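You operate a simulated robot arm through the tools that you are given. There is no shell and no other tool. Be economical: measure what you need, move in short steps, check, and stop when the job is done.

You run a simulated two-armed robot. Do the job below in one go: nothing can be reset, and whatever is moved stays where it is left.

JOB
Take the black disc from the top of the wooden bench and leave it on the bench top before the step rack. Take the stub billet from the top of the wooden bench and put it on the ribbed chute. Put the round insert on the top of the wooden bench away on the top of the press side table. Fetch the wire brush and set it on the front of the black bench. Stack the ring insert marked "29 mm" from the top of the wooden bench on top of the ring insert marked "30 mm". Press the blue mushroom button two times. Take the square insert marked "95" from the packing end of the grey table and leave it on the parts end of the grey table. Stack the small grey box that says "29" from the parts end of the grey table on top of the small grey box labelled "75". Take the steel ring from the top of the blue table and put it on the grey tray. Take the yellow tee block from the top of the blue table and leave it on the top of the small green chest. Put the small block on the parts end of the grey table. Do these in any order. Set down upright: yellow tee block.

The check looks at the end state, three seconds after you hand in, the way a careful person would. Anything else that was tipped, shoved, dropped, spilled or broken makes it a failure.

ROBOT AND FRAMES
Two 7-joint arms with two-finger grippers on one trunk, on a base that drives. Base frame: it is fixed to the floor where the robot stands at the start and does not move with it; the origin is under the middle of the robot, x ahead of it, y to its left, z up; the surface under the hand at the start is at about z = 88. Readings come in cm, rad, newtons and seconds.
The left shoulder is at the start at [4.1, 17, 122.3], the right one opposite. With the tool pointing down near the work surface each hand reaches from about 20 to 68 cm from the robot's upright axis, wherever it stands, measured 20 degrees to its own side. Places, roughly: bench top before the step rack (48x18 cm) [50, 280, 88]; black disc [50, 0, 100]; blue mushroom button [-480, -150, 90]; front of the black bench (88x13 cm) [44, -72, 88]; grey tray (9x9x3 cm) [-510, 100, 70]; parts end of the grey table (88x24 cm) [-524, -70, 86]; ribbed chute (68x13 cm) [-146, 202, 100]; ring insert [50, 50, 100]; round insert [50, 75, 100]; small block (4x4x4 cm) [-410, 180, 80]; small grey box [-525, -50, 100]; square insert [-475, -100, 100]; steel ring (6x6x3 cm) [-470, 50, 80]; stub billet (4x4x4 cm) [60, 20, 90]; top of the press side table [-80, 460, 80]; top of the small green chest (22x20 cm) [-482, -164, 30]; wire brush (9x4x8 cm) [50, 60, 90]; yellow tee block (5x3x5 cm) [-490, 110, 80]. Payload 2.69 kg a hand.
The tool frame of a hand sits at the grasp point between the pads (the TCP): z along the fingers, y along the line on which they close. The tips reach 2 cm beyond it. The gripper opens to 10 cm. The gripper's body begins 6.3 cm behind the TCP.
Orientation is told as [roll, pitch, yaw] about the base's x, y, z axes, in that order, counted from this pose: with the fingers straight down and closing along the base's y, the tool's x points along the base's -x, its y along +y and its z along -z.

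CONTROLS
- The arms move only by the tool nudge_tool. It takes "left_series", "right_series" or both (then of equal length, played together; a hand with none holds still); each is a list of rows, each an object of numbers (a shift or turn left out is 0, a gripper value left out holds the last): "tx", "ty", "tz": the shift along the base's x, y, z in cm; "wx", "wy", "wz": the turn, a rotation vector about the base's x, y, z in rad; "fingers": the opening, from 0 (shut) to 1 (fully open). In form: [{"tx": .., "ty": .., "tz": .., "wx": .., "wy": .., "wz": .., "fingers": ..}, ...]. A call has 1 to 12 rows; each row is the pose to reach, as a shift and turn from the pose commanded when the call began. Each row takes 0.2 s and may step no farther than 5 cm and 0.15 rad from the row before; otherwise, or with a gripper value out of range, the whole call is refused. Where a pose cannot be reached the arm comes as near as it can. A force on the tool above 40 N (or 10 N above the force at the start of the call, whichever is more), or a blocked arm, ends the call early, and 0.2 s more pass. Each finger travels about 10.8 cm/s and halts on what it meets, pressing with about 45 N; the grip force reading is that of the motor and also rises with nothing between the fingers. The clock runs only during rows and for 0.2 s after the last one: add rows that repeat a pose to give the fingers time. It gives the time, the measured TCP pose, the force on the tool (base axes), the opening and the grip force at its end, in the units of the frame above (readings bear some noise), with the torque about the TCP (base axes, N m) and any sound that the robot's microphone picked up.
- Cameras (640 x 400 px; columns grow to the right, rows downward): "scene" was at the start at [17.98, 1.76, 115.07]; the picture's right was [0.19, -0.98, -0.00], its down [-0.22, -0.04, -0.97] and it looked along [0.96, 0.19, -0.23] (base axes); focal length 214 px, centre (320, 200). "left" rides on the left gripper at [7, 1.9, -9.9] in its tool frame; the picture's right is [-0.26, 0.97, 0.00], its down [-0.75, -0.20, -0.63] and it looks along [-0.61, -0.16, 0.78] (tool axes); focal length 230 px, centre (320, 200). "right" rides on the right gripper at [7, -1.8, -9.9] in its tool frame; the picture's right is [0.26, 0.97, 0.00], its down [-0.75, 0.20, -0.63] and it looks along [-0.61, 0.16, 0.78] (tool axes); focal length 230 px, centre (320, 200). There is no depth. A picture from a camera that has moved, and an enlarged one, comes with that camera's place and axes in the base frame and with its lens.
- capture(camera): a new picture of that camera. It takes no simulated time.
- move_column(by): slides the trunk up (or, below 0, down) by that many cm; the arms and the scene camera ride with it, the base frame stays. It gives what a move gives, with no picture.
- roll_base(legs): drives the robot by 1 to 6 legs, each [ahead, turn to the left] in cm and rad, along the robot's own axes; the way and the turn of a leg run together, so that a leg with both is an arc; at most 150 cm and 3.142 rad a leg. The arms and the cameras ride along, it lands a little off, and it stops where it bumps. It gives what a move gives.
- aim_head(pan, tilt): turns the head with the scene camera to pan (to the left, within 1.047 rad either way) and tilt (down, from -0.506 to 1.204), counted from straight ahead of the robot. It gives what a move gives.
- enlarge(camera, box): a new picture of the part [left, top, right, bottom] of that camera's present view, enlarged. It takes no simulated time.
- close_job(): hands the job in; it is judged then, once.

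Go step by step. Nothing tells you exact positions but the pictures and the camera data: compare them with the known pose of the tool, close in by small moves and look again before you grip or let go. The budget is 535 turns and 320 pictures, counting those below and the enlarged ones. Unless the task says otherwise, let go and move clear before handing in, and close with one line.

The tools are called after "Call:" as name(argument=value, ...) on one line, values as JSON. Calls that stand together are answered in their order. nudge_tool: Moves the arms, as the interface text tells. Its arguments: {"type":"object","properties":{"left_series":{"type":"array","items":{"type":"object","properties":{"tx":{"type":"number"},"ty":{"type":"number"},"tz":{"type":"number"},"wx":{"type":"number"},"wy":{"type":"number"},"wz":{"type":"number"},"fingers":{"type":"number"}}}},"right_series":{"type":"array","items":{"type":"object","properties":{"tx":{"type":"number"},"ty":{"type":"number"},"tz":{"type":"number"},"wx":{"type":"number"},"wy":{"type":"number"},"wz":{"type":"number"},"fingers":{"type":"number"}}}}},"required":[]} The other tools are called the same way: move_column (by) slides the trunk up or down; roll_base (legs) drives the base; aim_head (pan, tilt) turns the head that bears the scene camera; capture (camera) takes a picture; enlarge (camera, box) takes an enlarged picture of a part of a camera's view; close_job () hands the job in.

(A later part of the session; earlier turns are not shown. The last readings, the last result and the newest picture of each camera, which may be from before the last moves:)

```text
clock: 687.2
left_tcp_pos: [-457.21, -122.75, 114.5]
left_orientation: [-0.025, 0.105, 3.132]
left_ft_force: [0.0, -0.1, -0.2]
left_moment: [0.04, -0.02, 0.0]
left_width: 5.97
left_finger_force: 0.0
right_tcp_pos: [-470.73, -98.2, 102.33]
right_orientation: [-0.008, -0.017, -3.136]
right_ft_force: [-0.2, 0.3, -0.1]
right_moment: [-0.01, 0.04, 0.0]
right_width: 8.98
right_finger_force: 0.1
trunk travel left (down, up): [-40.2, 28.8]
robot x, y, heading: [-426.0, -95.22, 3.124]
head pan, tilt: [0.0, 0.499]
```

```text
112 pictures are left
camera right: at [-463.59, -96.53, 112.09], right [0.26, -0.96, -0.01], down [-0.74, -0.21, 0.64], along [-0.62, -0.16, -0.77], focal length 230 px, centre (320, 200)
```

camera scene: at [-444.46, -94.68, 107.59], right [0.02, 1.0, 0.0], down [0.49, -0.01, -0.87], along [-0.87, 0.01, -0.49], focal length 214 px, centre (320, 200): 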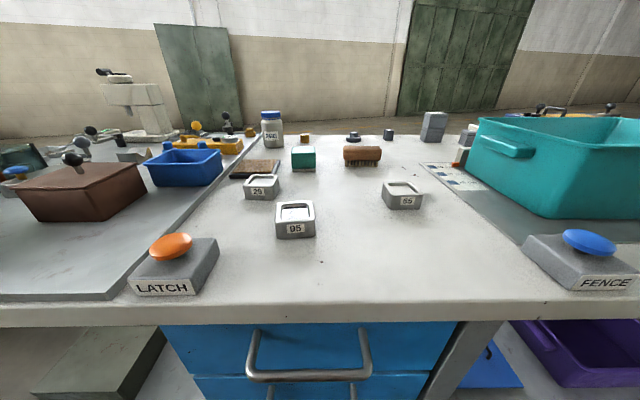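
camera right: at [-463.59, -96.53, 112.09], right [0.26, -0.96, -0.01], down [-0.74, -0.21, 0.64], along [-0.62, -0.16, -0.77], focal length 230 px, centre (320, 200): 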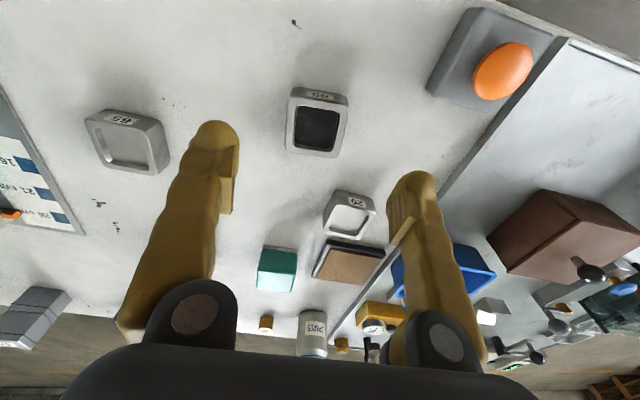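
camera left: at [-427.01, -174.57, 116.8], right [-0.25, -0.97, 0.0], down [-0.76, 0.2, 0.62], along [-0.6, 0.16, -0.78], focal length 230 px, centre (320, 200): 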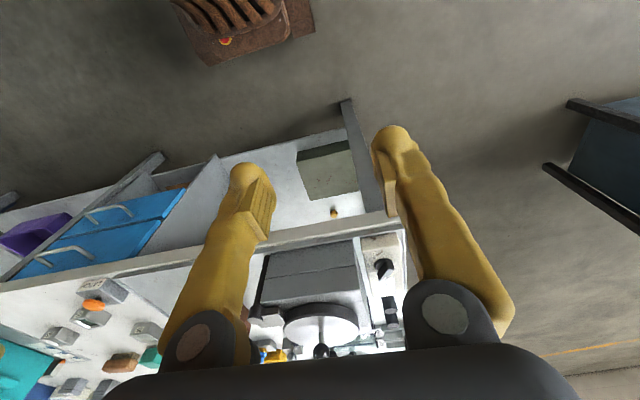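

Call:
nudge_tool(right_series=[{"tx": -1, "ty": -0.1, "tz": -2, "wy": -0.01}, {"tx": -2.2, "ty": -0.2, "tz": -6, "wy": -0.017}, {"tx": -2.2, "ty": -0.2, "tz": -10, "wy": -0.017}, {"tx": -2.2, "ty": -0.2, "tz": -13, "wy": -0.017}, {"tx": -2.2, "ty": -0.2, "tz": -13.3, "wy": -0.017}])

Call:
capture(camera="right")

```text
clock: 688.4
left_tcp_pos: [-457.26, -122.82, 114.58]
left_orientation: [-0.022, 0.104, 3.135]
left_ft_force: [0.7, -0.1, -0.2]
left_moment: [0.04, 0.0, 0.03]
left_width: 6.0
left_finger_force: 0.2
right_tcp_pos: [-472.88, -98.36, 89.01]
right_orientation: [-0.006, 0.0, -3.136]
right_ft_force: [0.0, -0.7, 0.6]
right_moment: [0.02, 0.01, -0.03]
right_width: 9.01
right_finger_force: 0.0
trunk travel left (down, up): [-40.2, 28.8]
robot x, y, heading: [-426.07, -95.02, 3.127]
head pan, tilt: [0.0, 0.499]
```

```text
111 pictures are left
camera right: at [-465.92, -96.67, 98.89], right [0.26, -0.96, -0.01], down [-0.75, -0.21, 0.63], along [-0.61, -0.16, -0.78], focal length 230 px, centre (320, 200)
```

right: 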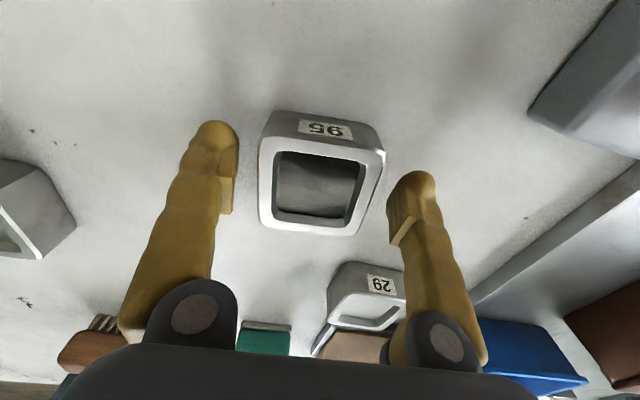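

Call:
nudge_tool(right_series=[{"fingers": 0}, {"fingers": 0}, {"fingers": 0}, {"tz": 1}, {"tz": 4}, {"tz": 8}, {"tz": 12}, {"tz": 16}, {"tz": 20}, {"tz": 22, "tx": 3}, {"tz": 22, "tx": 6, "ty": 4}, {"tz": 22, "tx": 8, "ty": 8}])

Call:
capture(camera="right")

```text
clock: 691.0
left_tcp_pos: [-457.28, -122.62, 114.39]
left_orientation: [-0.024, 0.105, 3.132]
left_ft_force: [0.4, 0.3, -0.5]
left_moment: [-0.03, 0.01, 0.0]
left_width: 6.04
left_finger_force: 0.1
right_tcp_pos: [-464.82, -90.36, 111.15]
right_orientation: [-0.007, 0.001, -3.139]
right_ft_force: [-0.7, -0.3, -8.0]
right_moment: [0.03, -0.02, -0.02]
right_width: 6.13
right_finger_force: 45.1
trunk travel left (down, up): [-40.2, 28.8]
robot x, y, heading: [-426.16, -95.11, 3.122]
head pan, tilt: [0.0, 0.499]
```

```text
110 pictures are left
camera right: at [-457.82, -88.71, 121.01], right [0.26, -0.97, -0.01], down [-0.75, -0.21, 0.63], along [-0.61, -0.16, -0.78], focal length 230 px, centre (320, 200)
```

right: 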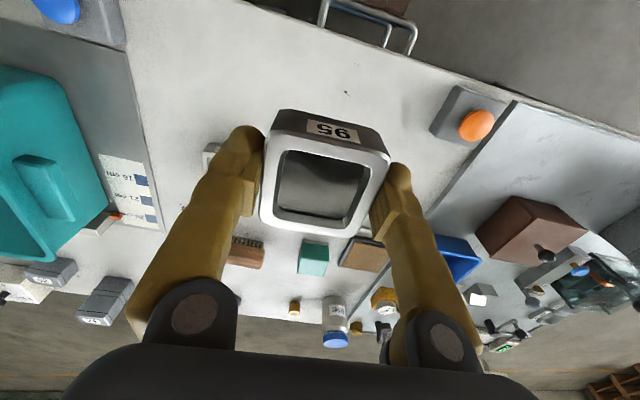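

Call:
nudge_tool(left_series=[{"tx": -0.5, "tz": 0.5}, {"tx": -2, "tz": 0.5, "wy": -0.03}, {"tx": -4, "wy": -0.07}, {"tx": -6, "wy": -0.1}, {"tx": -6, "wy": -0.1}])

Call:
roll_base(legs=[[-24, 0], [0, -1.555], [100, 0], [100, 0], [0, 1.4]])

Call:
capture(camera="scene")

```text
clock: 692.2
left_tcp_pos: [-463.26, -122.75, 116.24]
left_orientation: [-0.019, 0.141, 3.134]
left_ft_force: [-0.5, -0.5, -0.2]
left_moment: [0.0, -0.02, -0.02]
left_width: 6.0
left_finger_force: 0.0
left hand out of reach, approached as far as the arm can: row 1
right_tcp_pos: [-464.9, -90.35, 111.16]
right_orientation: [-0.006, -0.001, -3.136]
right_ft_force: [-0.5, 1.0, -8.7]
right_moment: [-0.02, -0.03, 0.01]
right_width: 6.1
right_finger_force: 44.9
trunk travel left (down, up): [-40.2, 28.8]
robot x, y, heading: [-426.4, -94.93, 3.123]
head pan, tilt: [0.0, 0.499]
```

```text
clock: 711.1
left_tcp_pos: [-441.2, 84.0, 116.29]
left_orientation: [-0.02, 0.14, 2.971]
left_ft_force: [0.6, -0.4, 0.9]
left_moment: [-0.01, 0.03, 0.0]
left_width: 6.01
left_finger_force: 0.0
right_tcp_pos: [-437.39, 116.13, 111.12]
right_orientation: [-0.008, 0.0, 2.98]
right_ft_force: [-0.2, 0.8, -8.1]
right_moment: [0.02, -0.04, -0.01]
right_width: 6.1
right_finger_force: 45.7
trunk travel left (down, up): [-40.2, 28.8]
robot x, y, heading: [-399.73, 106.36, 2.956]
head pan, tilt: [0.0, 0.499]
```

```text
109 pictures are left
camera scene: at [-417.73, 109.62, 107.6], right [0.18, 0.98, 0.0], down [0.49, -0.09, -0.87], along [-0.86, 0.16, -0.49], focal length 214 px, centre (320, 200)
```

scene: 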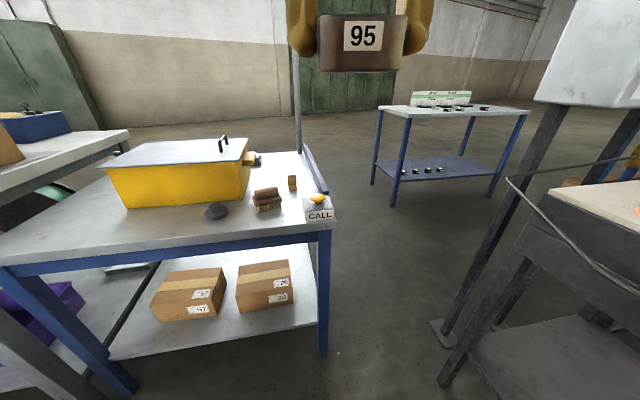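

Call:
roll_base(legs=[[29, 0]])

Call:
aim_head(pan=0.0, tilt=0.75)

Call:
capture(camera="scene")

```text
clock: 713.1
left_tcp_pos: [-468.02, 88.92, 116.77]
left_orientation: [-0.021, 0.128, 2.967]
left_ft_force: [0.4, -1.7, -0.3]
left_moment: [-0.02, -0.03, -0.01]
left_width: 5.97
left_finger_force: 0.0
right_tcp_pos: [-464.4, 121.25, 111.66]
right_orientation: [-0.009, -0.015, 2.982]
right_ft_force: [-0.7, 0.8, -7.9]
right_moment: [0.02, -0.07, -0.03]
right_width: 6.06
right_finger_force: 45.2
trunk travel left (down, up): [-40.2, 28.8]
robot x, y, heading: [-428.76, 111.6, 2.958]
head pan, tilt: [0.0, 0.499]
```

```text
clock: 713.8
left_tcp_pos: [-466.17, 88.66, 116.83]
left_orientation: [-0.023, 0.127, 2.968]
left_ft_force: [-0.2, -0.1, 0.4]
left_moment: [-0.02, -0.02, 0.02]
left_width: 5.98
left_finger_force: 0.0
right_tcp_pos: [-462.64, 120.96, 112.34]
right_orientation: [-0.011, -0.032, 2.981]
right_ft_force: [0.4, -0.4, -8.5]
right_moment: [-0.02, -0.05, 0.01]
right_width: 6.11
right_finger_force: 45.0
trunk travel left (down, up): [-40.2, 28.8]
robot x, y, heading: [-428.69, 111.37, 2.956]
head pan, tilt: [0.0, 0.75]
```

```text
108 pictures are left
camera scene: at [-445.5, 114.74, 105.43], right [0.18, 0.98, 0.0], down [0.68, -0.13, -0.72], along [-0.71, 0.13, -0.69], focal length 214 px, centre (320, 200)
```

scene: 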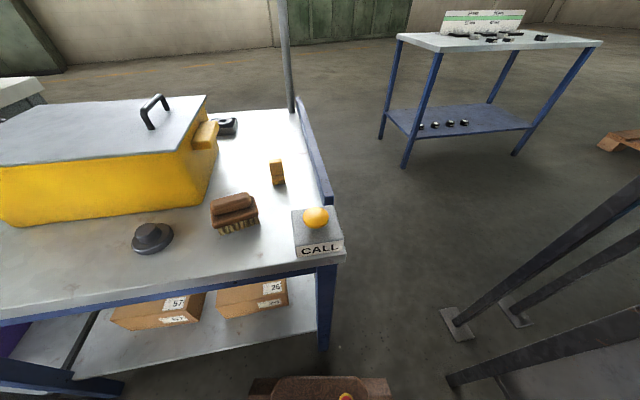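

Call:
enlarge(camera="scene", box=[200, 120, 360, 220])

```text
4.00 times, centred on (280, 170) of scene
camera zoom: at [-445.5, 114.74, 105.43], right [0.18, 0.98, 0.0], down [0.68, -0.13, -0.72], along [-0.71, 0.13, -0.69], focal length 858 px, centre (480, 320)
```

zoom: 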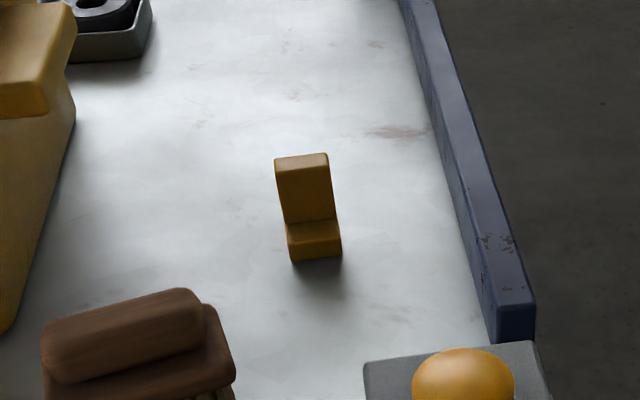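

Call:
nudge_tool(right_series=[{"tz": 1, "tx": 0.5}, {"tz": 4, "tx": 2}, {"tz": 8, "tx": 4}, {"tz": 10, "tx": 5}, {"tz": 10, "tx": 5}], left_series=[{"tx": -0.5, "ty": 0.5}, {"tx": -3, "ty": 3, "wy": 0.03}, {"tx": -5, "ty": 6, "wy": 0.06}, {"tx": -8, "ty": 9, "wy": 0.1}, {"tx": -10, "ty": 12, "wy": 0.127}])

```text
clock: 715.0
left_tcp_pos: [-476.29, 100.92, 117.31]
left_orientation: [-0.001, -0.014, 2.972]
left_ft_force: [-0.6, -0.2, -0.4]
left_moment: [0.0, 0.01, -0.01]
left_width: 6.01
left_finger_force: 0.1
right_tcp_pos: [-457.58, 121.03, 122.15]
right_orientation: [-0.008, -0.03, 2.98]
right_ft_force: [0.1, -0.1, -8.6]
right_moment: [-0.03, -0.05, 0.03]
right_width: 6.1
right_finger_force: 44.8
trunk travel left (down, up): [-40.2, 28.8]
robot x, y, heading: [-428.98, 111.83, 2.958]
head pan, tilt: [0.0, 0.75]
```

Call:
move_column(by=-18)

Call:
capture(camera="left")

```text
clock: 717.0
left_tcp_pos: [-476.25, 100.67, 99.25]
left_orientation: [0.001, -0.016, 2.97]
left_ft_force: [0.5, 0.1, 0.6]
left_moment: [0.02, -0.02, 0.02]
left_width: 5.99
left_finger_force: 0.0
right_tcp_pos: [-457.59, 121.21, 104.22]
right_orientation: [-0.01, -0.032, 2.98]
right_ft_force: [0.3, 1.3, -8.7]
right_moment: [-0.03, -0.05, 0.04]
right_width: 6.1
right_finger_force: 44.9
trunk travel left (down, up): [-22.2, 46.8]
robot x, y, heading: [-428.43, 111.54, 2.96]
head pan, tilt: [0.0, 0.75]
```

```text
106 pictures are left
camera left: at [-469.4, 97.66, 109.18], right [-0.42, -0.91, 0.0], down [-0.7, 0.33, 0.64], along [-0.58, 0.27, -0.77], focal length 230 px, centre (320, 200)
```

left: 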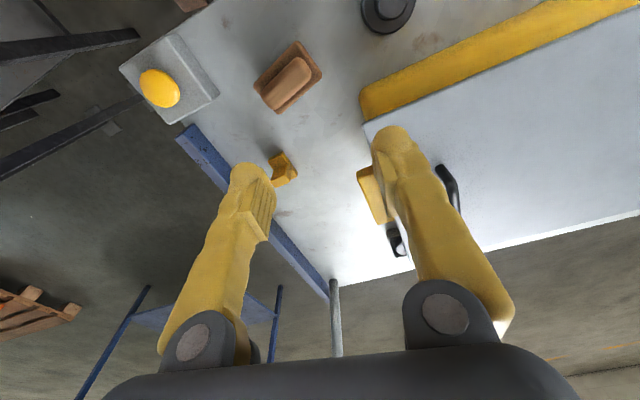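

Call:
nudge_tool(left_series=[{"tx": -1, "ty": 1, "wz": 0.05}, {"tx": -3.5, "ty": 4, "tz": -1, "wz": 0.1}, {"tx": -6, "ty": 7.5, "tz": -3, "wz": 0.17}, {"tx": -9.3, "ty": 10.5, "tz": -5, "wz": 0.17}, {"tx": -9.3, "ty": 11.4, "tz": -8, "wz": 0.17}, {"tx": -9.3, "ty": 11.4, "tz": -11, "wz": 0.17}, {"tx": -9.3, "ty": 11.4, "tz": -11, "wz": 0.17}])

Call:
capture(camera="left")

```text
clock: 718.6
left_tcp_pos: [-485.66, 112.36, 88.25]
left_orientation: [0.001, -0.015, 3.138]
left_ft_force: [0.3, -0.7, -1.3]
left_moment: [0.0, -0.01, -0.01]
left_width: 5.98
left_finger_force: 0.2
right_tcp_pos: [-457.63, 121.04, 104.02]
right_orientation: [-0.009, -0.033, 2.981]
right_ft_force: [0.2, -0.5, -9.1]
right_moment: [-0.04, -0.06, 0.03]
right_width: 6.12
right_finger_force: 45.5
trunk travel left (down, up): [-22.2, 46.8]
robot x, y, heading: [-428.67, 111.45, 2.957]
head pan, tilt: [0.0, 0.75]
```

```text
105 pictures are left
camera left: at [-478.38, 110.37, 98.11], right [-0.26, -0.97, 0.01], down [-0.74, 0.2, 0.64], along [-0.62, 0.16, -0.77], focal length 230 px, centre (320, 200)
```

left: 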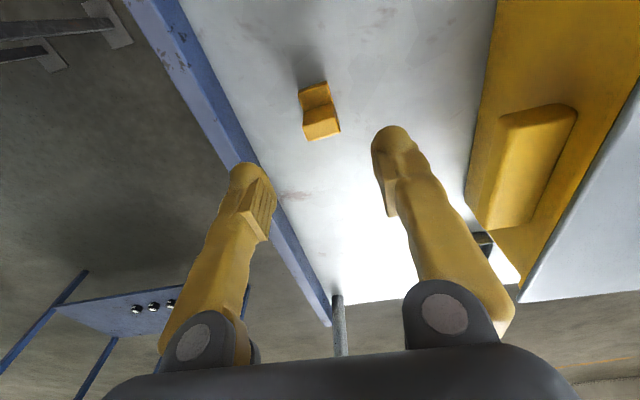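

Call:
nudge_tool(left_series=[{"ty": -0.2, "tz": -1}, {"ty": -0.3, "tz": -4}, {"ty": -0.3, "tz": -8}, {"ty": -0.3, "tz": -10.5}, {"ty": -0.3, "tz": -11.2}, {"ty": -0.3, "tz": -11.2}])

Call:
capture(camera="left")

```text
clock: 720.0
left_tcp_pos: [-485.55, 111.77, 77.04]
left_orientation: [0.001, -0.016, 3.138]
left_ft_force: [0.4, -0.5, -0.3]
left_moment: [0.01, -0.02, -0.01]
left_width: 6.0
left_finger_force: 0.1
right_tcp_pos: [-457.58, 121.07, 104.17]
right_orientation: [-0.01, -0.033, 2.981]
right_ft_force: [-0.1, -0.3, -8.4]
right_moment: [-0.03, -0.05, -0.02]
right_width: 6.09
right_finger_force: 44.6
trunk travel left (down, up): [-22.2, 46.8]
robot x, y, heading: [-428.61, 111.87, 2.961]
head pan, tilt: [0.0, 0.75]
```

```text
104 pictures are left
camera left: at [-478.27, 109.99, 86.95], right [-0.26, -0.97, 0.01], down [-0.74, 0.2, 0.64], along [-0.62, 0.16, -0.77], focal length 230 px, centre (320, 200)
```

left: 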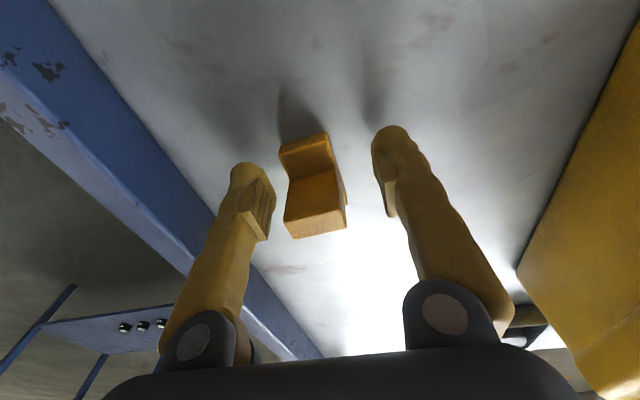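

Call:
nudge_tool(left_series=[{"ty": 0.4}, {"ty": 0.4, "fingers": 0}, {"ty": 0.4, "fingers": 0}, {"ty": 0.4, "fingers": 0}, {"ty": 0.4, "tz": 1}, {"ty": 0.4, "tz": 4}, {"ty": 0.4, "tz": 8}, {"ty": 0.4, "tz": 12}, {"ty": -1, "tz": 16, "tx": 2}, {"ty": -4, "tz": 18, "tx": 5}])

Call:
capture(camera="left")

Call:
enlarge(camera="scene", box=[160, 60, 400, 210])

```text
clock: 722.2
left_tcp_pos: [-480.61, 107.89, 95.07]
left_orientation: [0.0, -0.016, 3.136]
left_ft_force: [-0.7, -0.2, -3.2]
left_moment: [0.01, 0.01, 0.0]
left_width: 2.9
left_finger_force: 44.9
right_tcp_pos: [-457.6, 120.87, 104.15]
right_orientation: [-0.009, -0.034, 2.98]
right_ft_force: [0.5, -0.4, -7.6]
right_moment: [0.0, -0.05, 0.01]
right_width: 6.09
right_finger_force: 44.8
trunk travel left (down, up): [-22.2, 46.8]
robot x, y, heading: [-428.35, 111.35, 2.962]
head pan, tilt: [0.0, 0.75]
```

```text
103 pictures are left
camera left: at [-473.2, 105.92, 104.94], right [-0.26, -0.97, 0.0], down [-0.74, 0.2, 0.64], along [-0.62, 0.16, -0.77], focal length 230 px, centre (320, 200)
```

left: 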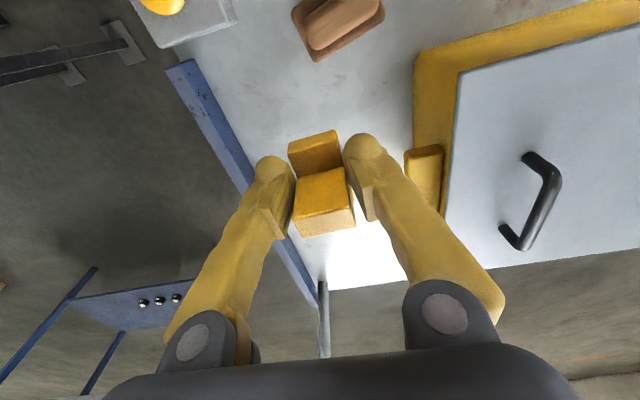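

```text
2.67 times, centred on (280, 135) of scene
camera zoom: at [-445.17, 114.66, 87.43], right [0.18, 0.98, 0.0], down [0.68, -0.13, -0.72], along [-0.71, 0.13, -0.69], focal length 572 px, centre (427, 373)
```

zoom: 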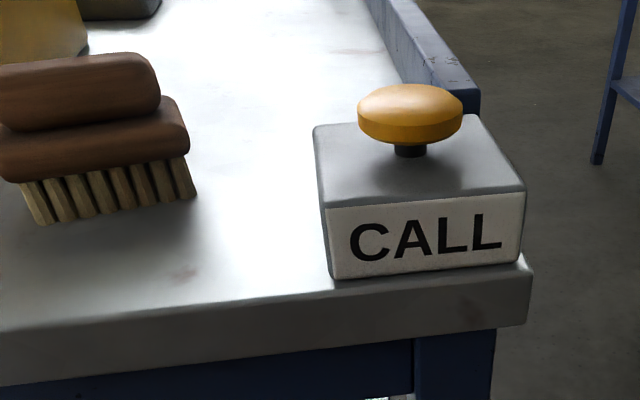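

Call:
nudge_tool(left_series=[{"tz": 1, "tx": 0.5}, {"tz": 4, "tx": 2, "ty": -2}, {"tz": 8, "tx": 4, "ty": -5}, {"tz": 11, "tx": 6, "ty": -8}, {"tz": 11, "tx": 7, "ty": -10}])

Call:
roll_base(legs=[[-28, 0], [0, 1.755], [135, 0], [130, 0], [0, -1.57]])

Call:
aim_head(pan=0.0, tilt=0.6)

Call:
capture(camera="scene")

```text
refused: row 3 steps farther than a row can; nothing moved
```

```text
clock: 745.0
left_tcp_pos: [-449.04, -171.48, 94.99]
left_orientation: [0.003, -0.017, -2.958]
left_ft_force: [-0.9, -0.1, -2.4]
left_moment: [-0.01, -0.01, 0.01]
left_width: 2.88
left_finger_force: 45.0
right_tcp_pos: [-428.95, -154.21, 104.09]
right_orientation: [-0.007, -0.033, -3.115]
right_ft_force: [0.9, -0.3, -8.2]
right_moment: [0.01, -0.05, 0.05]
right_width: 6.12
right_finger_force: 45.1
trunk travel left (down, up): [-22.2, 46.8]
robot x, y, heading: [-398.88, -159.29, -3.139]
head pan, tilt: [0.0, 0.75]
```

```text
clock: 745.7
left_tcp_pos: [-447.68, -171.46, 95.78]
left_orientation: [-0.002, -0.029, -2.956]
left_ft_force: [-0.6, -1.0, -3.6]
left_moment: [0.04, -0.01, -0.03]
left_width: 2.91
left_finger_force: 45.2
right_tcp_pos: [-427.34, -154.31, 104.58]
right_orientation: [-0.013, -0.048, -3.115]
right_ft_force: [-0.8, 0.8, -8.5]
right_moment: [0.02, -0.06, 0.01]
right_width: 6.1
right_finger_force: 45.4
trunk travel left (down, up): [-22.2, 46.8]
robot x, y, heading: [-398.62, -159.12, -3.144]
head pan, tilt: [0.0, 0.6]
```

```text
101 pictures are left
camera scene: at [-416.25, -159.32, 88.69], right [0.0, 1.0, 0.0], down [0.58, 0.0, -0.81], along [-0.81, 0.0, -0.58], focal length 214 px, centre (320, 200)
```

scene: 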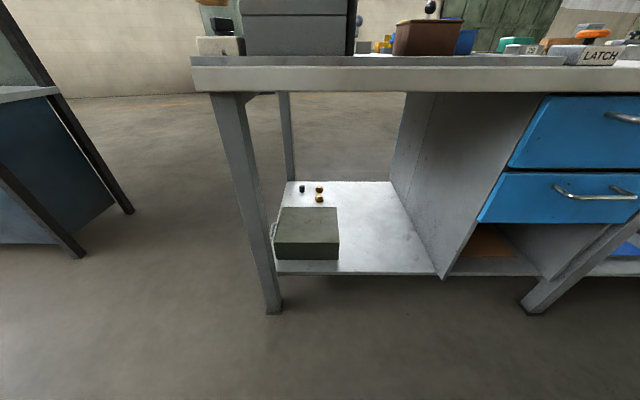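

Call:
nudge_tool(right_series=[{"tz": 1, "ty": 1}, {"tz": 4, "ty": 4}, {"tz": 7, "ty": 8}, {"tz": 11, "ty": 10}, {"tz": 15, "ty": 12}, {"tz": 18, "ty": 14}, {"tz": 18, "ty": 14, "wy": -0.04}], left_series=[{"tx": 0.7}, {"tx": 3, "ty": 1}, {"tx": 5, "ty": 2}, {"tx": 6, "ty": 3}, {"tx": 6, "ty": 4}, {"tx": 6, "ty": 4}, {"tx": 6, "ty": 4}])

```text
clock: 747.3
left_tcp_pos: [-441.63, -167.53, 95.82]
left_orientation: [0.0, -0.028, -2.955]
left_ft_force: [0.0, 0.2, -3.3]
left_moment: [0.03, 0.01, 0.04]
left_width: 2.89
left_finger_force: 44.9
right_tcp_pos: [-427.57, -140.23, 122.64]
right_orientation: [-0.009, -0.009, -3.114]
right_ft_force: [-0.3, 0.5, -9.0]
right_moment: [0.02, -0.08, -0.04]
right_width: 6.11
right_finger_force: 44.6
trunk travel left (down, up): [-22.2, 46.8]
robot x, y, heading: [-398.52, -159.48, -3.137]
head pan, tilt: [0.0, 0.6]
```

Call:
move_column(by=-21.5)

```text
clock: 749.6
left_tcp_pos: [-441.65, -167.52, 74.33]
left_orientation: [0.001, -0.032, -2.957]
left_ft_force: [-0.5, -0.1, -3.5]
left_moment: [-0.02, -0.02, -0.01]
left_width: 2.88
left_finger_force: 44.8
right_tcp_pos: [-427.34, -140.26, 101.25]
right_orientation: [-0.009, -0.009, -3.117]
right_ft_force: [0.1, 0.5, -8.5]
right_moment: [-0.01, -0.06, 0.02]
right_width: 6.09
right_finger_force: 44.7
trunk travel left (down, up): [-0.7, 68.3]
robot x, y, heading: [-398.52, -159.44, -3.139]
head pan, tilt: [0.0, 0.6]
```

Call:
nudge_tool(left_series=[{"tx": -0.5, "tz": -1}, {"tx": -1.5, "ty": 0.5, "tz": -4, "wz": -0.05}, {"tx": -2.5, "ty": 1, "tz": -8, "wz": -0.1}, {"tx": -3.5, "ty": 1.5, "tz": -12, "wz": -0.15}, {"tx": -4.5, "ty": 2, "tz": -16, "wz": -0.18, "wy": -0.03}, {"tx": -5.5, "ty": 2.5, "tz": -20, "wz": -0.18, "wy": -0.03}, {"tx": -6.5, "ty": 2.5, "tz": -24, "wz": -0.18, "wy": -0.03}, {"tx": -7.5, "ty": 2.5, "tz": -28, "wz": -0.18, "wy": -0.03}, {"tx": -8.5, "ty": 2.5, "tz": -32, "wz": -0.18, "wy": -0.03}, {"tx": -9.5, "ty": 2.5, "tz": -35, "wz": -0.18, "wy": -0.03}, {"tx": -9.5, "ty": 2.5, "tz": -36.5, "wz": -0.18, "wy": -0.03}])

Call:
capture(camera="scene")

Call:
capture(camera="left")

```text
clock: 752.0
left_tcp_pos: [-451.14, -165.04, 37.68]
left_orientation: [0.001, -0.002, -3.139]
left_ft_force: [-0.4, 0.1, -3.4]
left_moment: [-0.02, -0.02, 0.01]
left_width: 2.86
left_finger_force: 44.9
right_tcp_pos: [-427.32, -140.29, 101.2]
right_orientation: [-0.01, -0.01, -3.115]
right_ft_force: [1.2, -0.1, -8.8]
right_moment: [0.01, -0.06, 0.0]
right_width: 6.11
right_finger_force: 45.0
trunk travel left (down, up): [-0.7, 68.3]
robot x, y, heading: [-398.93, -159.08, -3.137]
head pan, tilt: [0.0, 0.6]
```

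```text
100 pictures are left
camera scene: at [-415.85, -159.27, 67.2], right [0.0, 1.0, 0.0], down [0.58, 0.0, -0.81], along [-0.81, 0.0, -0.58], focal length 214 px, centre (320, 200)
```

scene: 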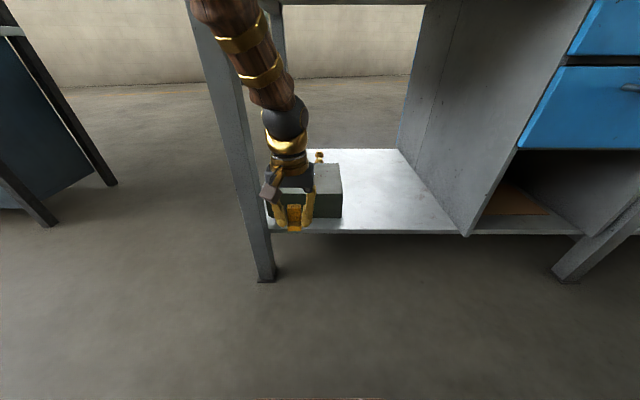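

```text
99 pictures are left
camera left: at [-443.99, -166.81, 47.69], right [-0.25, -0.97, 0.0], down [-0.75, 0.2, 0.63], along [-0.61, 0.16, -0.78], focal length 230 px, centre (320, 200)
```

left: 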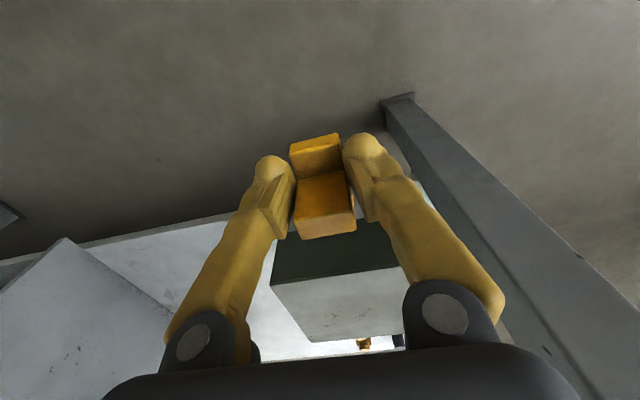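

Call:
nudge_tool(left_series=[{"tz": 0.7}, {"tz": 1.5}, {"tz": 1.5}])

Call:
roll_base(legs=[[14, 0]])

Call:
capture(camera="scene")

Call:
capture(camera="left")

```text
clock: 752.8
left_tcp_pos: [-451.12, -164.89, 39.38]
left_orientation: [0.001, -0.002, -3.139]
left_ft_force: [-0.2, 0.0, -3.0]
left_moment: [-0.02, -0.05, -0.02]
left_width: 2.87
left_finger_force: 45.0
right_tcp_pos: [-427.41, -140.36, 101.14]
right_orientation: [-0.007, -0.009, -3.116]
right_ft_force: [0.1, -0.2, -7.4]
right_moment: [-0.01, -0.03, -0.01]
right_width: 6.11
right_finger_force: 44.9
trunk travel left (down, up): [-0.7, 68.3]
robot x, y, heading: [-398.63, -159.18, -3.134]
head pan, tilt: [0.0, 0.6]
```

```text
clock: 754.1
left_tcp_pos: [-465.1, -165.01, 39.3]
left_orientation: [0.002, 0.0, -3.137]
left_ft_force: [0.1, -0.3, -2.0]
left_moment: [0.01, -0.03, -0.02]
left_width: 2.89
left_finger_force: 45.3
right_tcp_pos: [-441.38, -140.36, 101.1]
right_orientation: [-0.009, -0.008, -3.116]
right_ft_force: [0.5, -0.1, -7.6]
right_moment: [0.02, 0.0, -0.01]
right_width: 6.1
right_finger_force: 45.5
trunk travel left (down, up): [-0.7, 68.3]
robot x, y, heading: [-412.87, -159.09, -3.137]
head pan, tilt: [0.0, 0.6]
```

```text
98 pictures are left
camera scene: at [-429.79, -159.36, 67.2], right [-0.01, 1.0, 0.0], down [0.58, 0.0, -0.81], along [-0.81, 0.0, -0.58], focal length 214 px, centre (320, 200)
```

scene: 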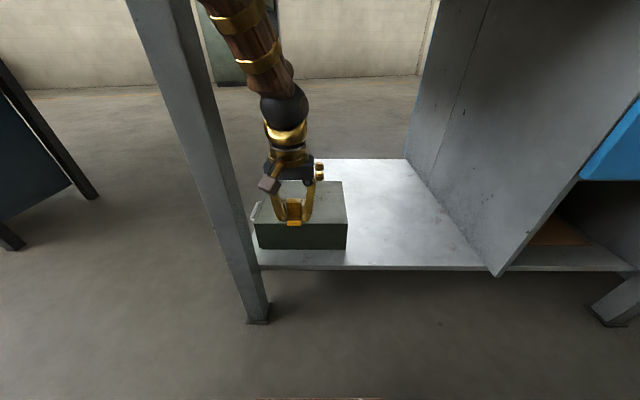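

```text
97 pictures are left
camera left: at [-457.91, -166.9, 49.26], right [-0.25, -0.97, 0.0], down [-0.75, 0.2, 0.63], along [-0.61, 0.16, -0.78], focal length 230 px, centre (320, 200)
```

left: 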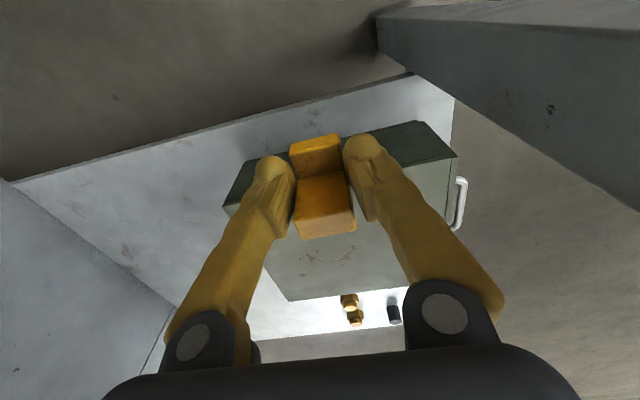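

Call:
roll_base(legs=[[13, 0]])

Call:
capture(camera="scene")

Call:
capture(camera="left")

```text
clock: 755.2
left_tcp_pos: [-468.98, -165.31, 37.95]
left_orientation: [-0.001, 0.034, -3.138]
left_ft_force: [0.2, 0.0, -2.6]
left_moment: [0.01, -0.04, 0.01]
left_width: 2.89
left_finger_force: 44.9
right_tcp_pos: [-446.39, -141.31, 101.26]
right_orientation: [-0.01, -0.048, -3.118]
right_ft_force: [0.8, -0.1, -8.4]
right_moment: [0.02, -0.09, 0.0]
right_width: 6.14
right_finger_force: 44.9
trunk travel left (down, up): [-0.7, 68.3]
robot x, y, heading: [-420.61, -159.5, -3.128]
head pan, tilt: [0.0, 0.6]
stopped in leg 1: the robot was blocked; the commanded pose is now the measured one
```

```text
96 pictures are left
camera scene: at [-437.7, -160.01, 67.15], right [-0.02, 1.0, 0.01], down [0.58, 0.02, -0.82], along [-0.82, -0.01, -0.58], focal length 214 px, centre (320, 200)
```

scene: 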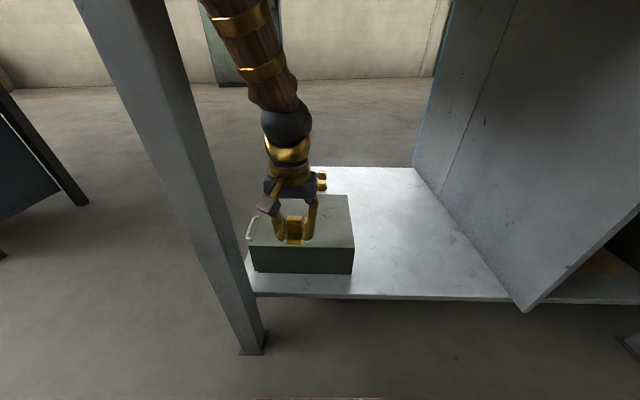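

```text
95 pictures are left
camera left: at [-462.07, -167.23, 48.12], right [-0.26, -0.97, -0.01], down [-0.77, 0.2, 0.6], along [-0.58, 0.16, -0.8], focal length 230 px, centre (320, 200)
```

left: 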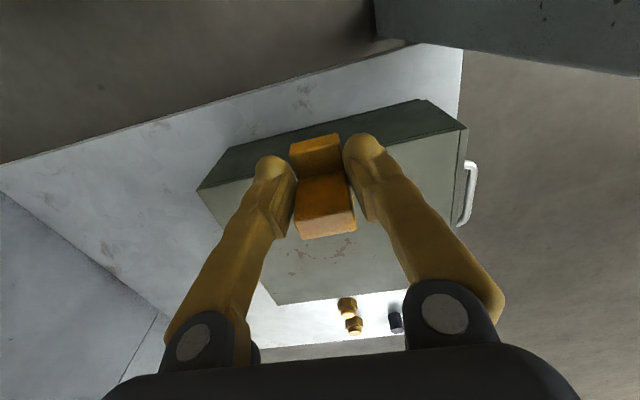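

Call:
nudge_tool(left_series=[{"tx": -0.7, "tz": 0.5, "wy": 0.01}, {"tx": -2.5, "tz": 1, "wy": 0.034}, {"tx": -5, "tz": 1, "wy": 0.034}, {"tx": -7.5, "tz": 1, "wy": 0.034}, {"tx": -7.5, "tz": 1, "wy": 0.034}])

Call:
capture(camera="left")

```text
clock: 756.4
left_tcp_pos: [-477.77, -164.74, 40.06]
left_orientation: [0.009, -0.026, 3.14]
left_ft_force: [-0.3, -0.1, -3.7]
left_moment: [0.0, -0.06, 0.02]
left_width: 2.88
left_finger_force: 45.0
right_tcp_pos: [-446.71, -140.6, 101.29]
right_orientation: [-0.001, -0.047, -3.118]
right_ft_force: [-0.6, 1.0, -9.4]
right_moment: [-0.01, -0.13, 0.0]
right_width: 6.1
right_finger_force: 45.1
trunk travel left (down, up): [-0.7, 68.3]
robot x, y, heading: [-420.83, -159.41, -3.134]
head pan, tilt: [0.0, 0.6]
```

```text
94 pictures are left
camera left: at [-470.38, -166.6, 49.93], right [-0.26, -0.97, 0.01], down [-0.73, 0.21, 0.65], along [-0.63, 0.16, -0.76], focal length 230 px, centre (320, 200)
```

left: 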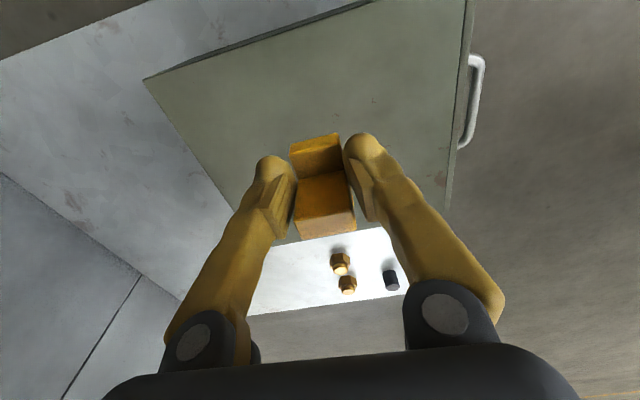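

Call:
nudge_tool(left_series=[{"tz": -1, "wy": -0.01}, {"tz": -2.5, "wy": -0.026}, {"tz": -4, "wy": -0.026}, {"tz": -4, "wy": -0.026}])

Call:
enlarge(camera="scene", box=[220, 150, 380, 250])

```text
clock: 757.4
left_tcp_pos: [-477.97, -164.69, 35.94]
left_orientation: [0.007, 0.003, 3.138]
left_ft_force: [-0.3, 0.6, -2.3]
left_moment: [0.01, -0.04, 0.0]
left_width: 2.89
left_finger_force: 45.1
right_tcp_pos: [-446.86, -140.5, 101.06]
right_orientation: [-0.006, -0.019, -3.117]
right_ft_force: [-0.3, -0.5, -8.3]
right_moment: [-0.05, -0.08, -0.02]
right_width: 6.11
right_finger_force: 44.9
trunk travel left (down, up): [-0.7, 68.3]
robot x, y, heading: [-420.62, -159.17, -3.133]
head pan, tilt: [0.0, 0.6]
```

```text
4.00 times, centred on (300, 200) of scene
camera zoom: at [-437.94, -159.53, 67.2], right [-0.01, 1.0, 0.0], down [0.58, 0.01, -0.81], along [-0.81, -0.01, -0.58], focal length 858 px, centre (400, 200)
```

zoom: 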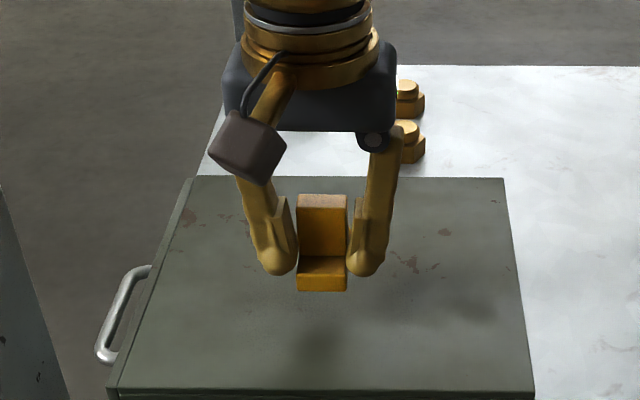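

Call:
nudge_tool(left_series=[{"tz": -0.7}, {"tz": -1.3}, {"tz": -1.3}])

Call:
nudge_tool(left_series=[{"tz": -0.4}, {"tz": -0.4}])

```text
clock: 758.2
left_tcp_pos: [-478.13, -164.55, 34.5]
left_orientation: [0.007, 0.001, 3.14]
left_ft_force: [0.5, 0.1, -2.2]
left_moment: [0.03, -0.03, -0.04]
left_width: 2.9
left_finger_force: 44.8
right_tcp_pos: [-446.87, -140.5, 101.03]
right_orientation: [-0.005, -0.018, -3.116]
right_ft_force: [0.7, 0.5, -8.0]
right_moment: [0.01, -0.08, -0.02]
right_width: 6.11
right_finger_force: 44.9
trunk travel left (down, up): [-0.7, 68.3]
robot x, y, heading: [-420.96, -159.32, -3.132]
head pan, tilt: [0.0, 0.6]
```

```text
clock: 758.8
left_tcp_pos: [-478.31, -164.62, 34.13]
left_orientation: [0.007, 0.001, 3.139]
left_ft_force: [-0.1, 0.1, -3.6]
left_moment: [-0.02, -0.03, 0.0]
left_width: 2.87
left_finger_force: 44.9
right_tcp_pos: [-446.94, -140.4, 101.1]
right_orientation: [-0.003, -0.021, -3.117]
right_ft_force: [-0.3, 0.9, -7.8]
right_moment: [0.02, -0.04, -0.01]
right_width: 6.08
right_finger_force: 45.2
trunk travel left (down, up): [-0.7, 68.3]
robot x, y, heading: [-420.79, -159.33, -3.127]
head pan, tilt: [0.0, 0.6]
```

Call:
nudge_tool(left_series=[{"tz": -0.5}, {"tz": -0.9}, {"tz": -0.9}])

Call:
enlarge(camera="scene", box=[220, 150, 380, 250])

```text
clock: 759.6
left_tcp_pos: [-478.04, -164.71, 33.1]
left_orientation: [0.007, 0.003, 3.139]
left_ft_force: [-0.5, -0.4, -2.6]
left_moment: [-0.02, -0.01, -0.01]
left_width: 2.87
left_finger_force: 44.8
left hand out of reach, approached as far as the arm can: row 2, 3
right_tcp_pos: [-446.95, -140.49, 101.14]
right_orientation: [-0.004, -0.019, -3.119]
right_ft_force: [0.4, 0.0, -8.2]
right_moment: [0.0, -0.04, 0.02]
right_width: 6.09
right_finger_force: 45.5
trunk travel left (down, up): [-0.7, 68.3]
robot x, y, heading: [-420.73, -159.21, -3.129]
head pan, tilt: [0.0, 0.6]
```

```text
4.00 times, centred on (300, 200) of scene
camera zoom: at [-437.95, -159.52, 67.2], right [-0.01, 1.0, 0.0], down [0.58, 0.01, -0.81], along [-0.81, -0.01, -0.58], focal length 858 px, centre (400, 200)
```

zoom: 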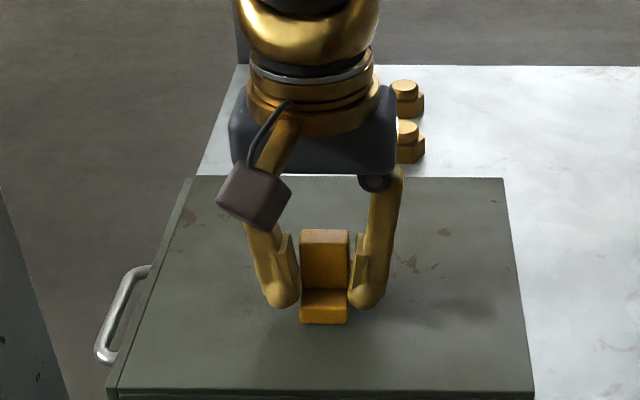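

Call:
move_column(by=-0.7)

```text
clock: 760.2
left_tcp_pos: [-478.28, -164.74, 33.05]
left_orientation: [0.007, -0.007, 3.139]
left_ft_force: [4.7, -2.5, 30.6]
left_moment: [-0.1, 0.34, -0.01]
left_width: 2.9
left_finger_force: 44.6
right_tcp_pos: [-446.66, -140.43, 100.5]
right_orientation: [-0.004, -0.023, -3.119]
right_ft_force: [-0.5, -0.1, -7.7]
right_moment: [0.01, -0.07, -0.04]
right_width: 6.09
right_finger_force: 44.9
trunk travel left (down, up): [0.0, 69.0]
robot x, y, heading: [-420.38, -159.36, -3.131]
head pan, tilt: [0.0, 0.6]
```

Call:
nudge_tool(left_series=[{"tz": 0.3}, {"tz": 0.3, "fingers": 0.5}, {"tz": 0.3, "fingers": 0.5}, {"tz": 0.3, "fingers": 0.5}])

Call:
enlarge(camera="scene", box=[220, 150, 380, 250])

```text
clock: 761.2
left_tcp_pos: [-477.88, -164.73, 32.84]
left_orientation: [0.007, 0.001, 3.138]
left_ft_force: [-0.2, 0.7, 0.7]
left_moment: [-0.03, -0.03, -0.03]
left_width: 5.01
left_finger_force: 0.0
right_tcp_pos: [-446.94, -140.45, 100.44]
right_orientation: [-0.005, -0.019, -3.119]
right_ft_force: [-0.2, 0.4, -8.7]
right_moment: [-0.02, -0.01, -0.03]
right_width: 6.09
right_finger_force: 45.1
trunk travel left (down, up): [0.0, 69.0]
robot x, y, heading: [-420.73, -159.4, -3.131]
head pan, tilt: [0.0, 0.6]
```

```text
4.00 times, centred on (300, 200) of scene
camera zoom: at [-437.92, -159.52, 66.51], right [-0.01, 1.0, 0.0], down [0.58, 0.01, -0.82], along [-0.81, -0.01, -0.58], focal length 858 px, centre (400, 200)
```

zoom: 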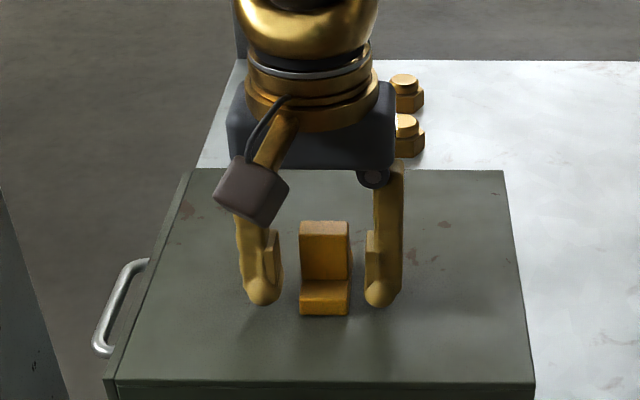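

Call:
nudge_tool(left_series=[{"tz": 1}, {"tz": 3}, {"tz": 6}, {"tz": 9}, {"tz": 9}])

Call:
roll_base(legs=[[-32, 0]])

Call:
capture(camera="scene")

```text
clock: 762.4
left_tcp_pos: [-476.5, -164.68, 40.96]
left_orientation: [0.004, 0.023, 3.135]
left_ft_force: [-0.5, 0.6, 0.5]
left_moment: [0.01, 0.01, 0.02]
left_width: 4.99
left_finger_force: 0.0
right_tcp_pos: [-446.83, -140.62, 100.24]
right_orientation: [-0.01, -0.019, -3.118]
right_ft_force: [0.1, -0.3, -7.4]
right_moment: [0.0, -0.05, -0.01]
right_width: 6.08
right_finger_force: 45.2
trunk travel left (down, up): [0.0, 69.0]
robot x, y, heading: [-421.1, -159.45, -3.131]
head pan, tilt: [0.0, 0.6]
```

```text
clock: 764.5
left_tcp_pos: [-445.11, -164.75, 42.19]
left_orientation: [0.007, -0.001, -3.139]
left_ft_force: [-0.9, -0.4, -0.4]
left_moment: [0.0, 0.0, -0.03]
left_width: 5.0
left_finger_force: 0.0
right_tcp_pos: [-414.61, -140.14, 100.44]
right_orientation: [-0.005, -0.02, -3.113]
right_ft_force: [0.5, 0.1, -8.0]
right_moment: [0.02, -0.05, 0.02]
right_width: 6.11
right_finger_force: 44.6
trunk travel left (down, up): [0.0, 69.0]
robot x, y, heading: [-388.56, -159.11, -3.124]
head pan, tilt: [0.0, 0.6]
```

```text
90 pictures are left
camera scene: at [-405.66, -159.15, 66.51], right [-0.02, 1.0, 0.0], down [0.58, 0.01, -0.81], along [-0.81, -0.01, -0.58], focal length 214 px, centre (320, 200)
```

scene: 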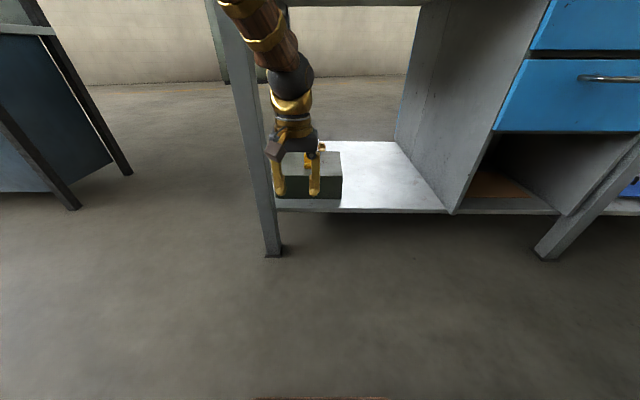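

Call:
move_column(by=40)

Call:
nudge_tool(left_series=[{"tz": 1}, {"tz": 4}, {"tz": 8}, {"tz": 12}, {"tz": 16}, {"tz": 20}, {"tz": 24, "tx": 2}, {"tz": 26, "tx": 4}], right_series=[{"tz": -1, "tx": -0.5}, {"tz": -4, "tx": -3, "ty": 2}, {"tz": -8, "tx": -5, "ty": 3}, {"tz": -12, "tx": -7, "ty": 4}, {"tz": -16, "tx": -9, "ty": 5}, {"tz": -20, "tx": -11, "ty": 5}, {"tz": -24, "tx": -13, "ty": 5, "wy": -0.02}, {"tz": -28, "tx": -14, "ty": 5, "wy": -0.02}])

Call:
enlarge(camera="scene", box=[200, 200, 440, 350])

```text
clock: 768.3
left_tcp_pos: [-444.68, -164.68, 82.98]
left_orientation: [0.008, -0.016, -3.14]
left_ft_force: [0.2, 0.6, -0.3]
left_moment: [0.02, -0.04, -0.02]
left_width: 4.98
left_finger_force: 0.0
right_tcp_pos: [-414.43, -140.1, 139.85]
right_orientation: [-0.007, 0.014, -3.113]
right_ft_force: [0.6, 0.3, -7.9]
right_moment: [0.03, -0.08, 0.01]
right_width: 6.1
right_finger_force: 45.3
trunk travel left (down, up): [-40.0, 29.0]
robot x, y, heading: [-388.58, -159.11, -3.127]
head pan, tilt: [0.0, 0.6]
```

```text
clock: 770.1
left_tcp_pos: [-440.54, -164.51, 109.06]
left_orientation: [0.009, -0.014, -3.139]
left_ft_force: [0.5, -0.1, -0.7]
left_moment: [0.01, 0.03, -0.02]
left_width: 5.01
left_finger_force: 0.1
right_tcp_pos: [-427.36, -135.1, 112.78]
right_orientation: [-0.007, -0.018, -3.113]
right_ft_force: [-0.6, -0.6, -7.6]
right_moment: [0.02, -0.05, 0.04]
right_width: 6.1
right_finger_force: 45.4
trunk travel left (down, up): [-40.0, 29.0]
robot x, y, heading: [-388.59, -158.85, -3.122]
head pan, tilt: [0.0, 0.6]
```

```text
2.67 times, centred on (320, 275) of scene
camera zoom: at [-406.38, -159.12, 106.5], right [-0.02, 1.0, 0.0], down [0.58, 0.01, -0.81], along [-0.81, -0.01, -0.58], focal length 572 px, centre (320, 0)
```

zoom: 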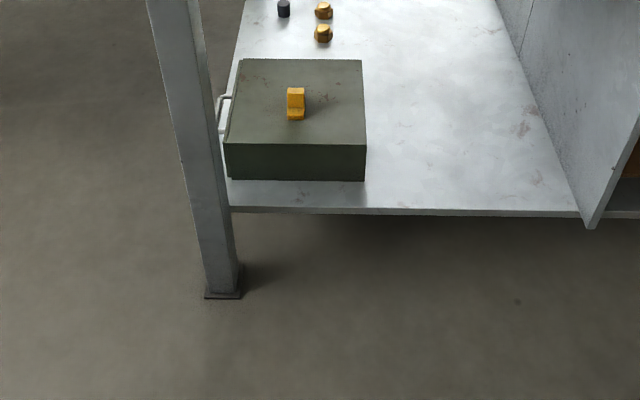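

Call:
roll_base(legs=[[0, 1.565], [66, 0], [0, -1.572], [95, 0], [95, 0], [0, -1.57]])

```text
clock: 782.7
left_tcp_pos: [-445.64, -230.48, 110.37]
left_orientation: [0.01, -0.038, -3.134]
left_ft_force: [-1.0, 0.0, -0.5]
left_moment: [0.0, -0.02, 0.0]
left_width: 5.0
left_finger_force: 0.1
right_tcp_pos: [-432.05, -200.75, 113.59]
right_orientation: [-0.011, -0.037, -3.108]
right_ft_force: [-2.0, -0.2, -10.0]
right_moment: [0.06, -0.14, 0.03]
right_width: 6.11
right_finger_force: 45.2
trunk travel left (down, up): [-40.0, 29.0]
robot x, y, heading: [-395.46, -225.61, 3.116]
head pan, tilt: [0.0, 0.6]
stopped in leg 4: the robot was blocked; the commanded pose is now the measured one
```

Call:
nudge_tool(left_series=[{"tx": 0.5}, {"tx": 1, "wy": -0.02}, {"tx": 1, "wy": -0.038}], right_series=[{"tx": -0.5}, {"tx": -3, "wy": -0.02}, {"tx": -5, "wy": -0.035}])

Call:
roll_base(legs=[[95, 0], [88, 0], [0, -1.54]])

```text
clock: 783.5
left_tcp_pos: [-443.93, -230.46, 110.7]
left_orientation: [0.011, -0.007, -3.135]
left_ft_force: [-0.1, 0.1, 0.0]
left_moment: [0.01, -0.03, 0.01]
left_width: 5.01
left_finger_force: 0.0
right_tcp_pos: [-436.62, -200.88, 113.92]
right_orientation: [-0.008, -0.011, -3.106]
right_ft_force: [-1.0, 0.8, -8.4]
right_moment: [-0.01, -0.09, 0.01]
right_width: 6.11
right_finger_force: 44.7
trunk travel left (down, up): [-40.0, 29.0]
robot x, y, heading: [-396.11, -225.45, 3.122]
head pan, tilt: [0.0, 0.6]
```

```text
clock: 796.5
left_tcp_pos: [-584.8, -172.66, 110.79]
left_orientation: [0.01, -0.008, 1.611]
left_ft_force: [0.9, 0.0, 0.2]
left_moment: [0.04, -0.03, 0.0]
left_width: 5.01
left_finger_force: 0.0
right_tcp_pos: [-554.71, -179.01, 113.81]
right_orientation: [-0.01, -0.011, 1.637]
right_ft_force: [0.9, 0.5, -7.6]
right_moment: [-0.05, 0.0, 0.0]
right_width: 6.1
right_finger_force: 44.7
trunk travel left (down, up): [-40.0, 29.0]
robot x, y, heading: [-579.31, -220.59, 1.582]
head pan, tilt: [0.0, 0.6]
```

Call:
roll_base(legs=[[80, 0], [80, 0], [0, -1.582], [7, 0]])

Call:
aim_head(pan=0.0, tilt=0.5)

Call:
capture(camera="scene")

```text
clock: 809.3
left_tcp_pos: [-527.15, -55.62, 111.38]
left_orientation: [0.012, -0.024, 0.019]
left_ft_force: [0.4, -1.2, -0.3]
left_moment: [0.12, 0.02, -0.01]
left_width: 4.99
left_finger_force: 0.0
right_tcp_pos: [-534.3, -85.3, 114.14]
right_orientation: [-0.008, -0.024, 0.045]
right_ft_force: [0.2, -2.4, -9.0]
right_moment: [0.1, 0.13, 0.01]
right_width: 6.12
right_finger_force: 45.0
trunk travel left (down, up): [-40.0, 29.0]
robot x, y, heading: [-573.7, -59.09, -0.006]
head pan, tilt: [0.0, 0.6]
```

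```text
clock: 809.9
left_tcp_pos: [-529.55, -55.27, 112.3]
left_orientation: [0.011, -0.046, 0.02]
left_ft_force: [-0.4, -0.2, 0.9]
left_moment: [0.01, -0.08, -0.01]
left_width: 4.99
left_finger_force: 0.1
right_tcp_pos: [-536.64, -85.03, 115.24]
right_orientation: [-0.009, -0.046, 0.047]
right_ft_force: [-1.3, 0.5, -7.1]
right_moment: [-0.01, 0.02, 0.0]
right_width: 6.11
right_finger_force: 44.9
trunk travel left (down, up): [-40.0, 29.0]
robot x, y, heading: [-573.68, -58.88, -0.004]
head pan, tilt: [0.0, 0.499]
```

```text
88 pictures are left
camera scene: at [-556.22, -59.3, 107.45], right [-0.01, -1.0, 0.0], down [-0.49, 0.0, -0.87], along [0.87, -0.01, -0.49], focal length 214 px, centre (320, 200)
```

scene: 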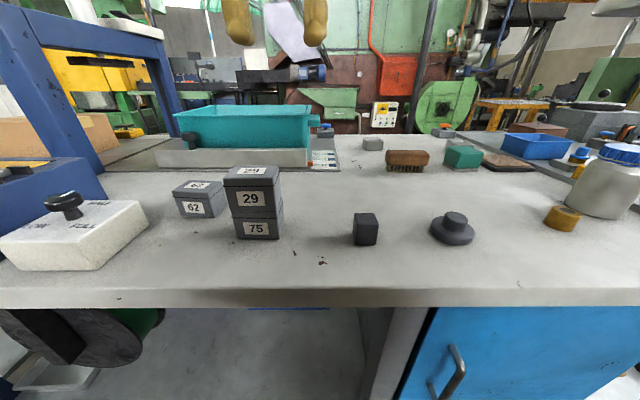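

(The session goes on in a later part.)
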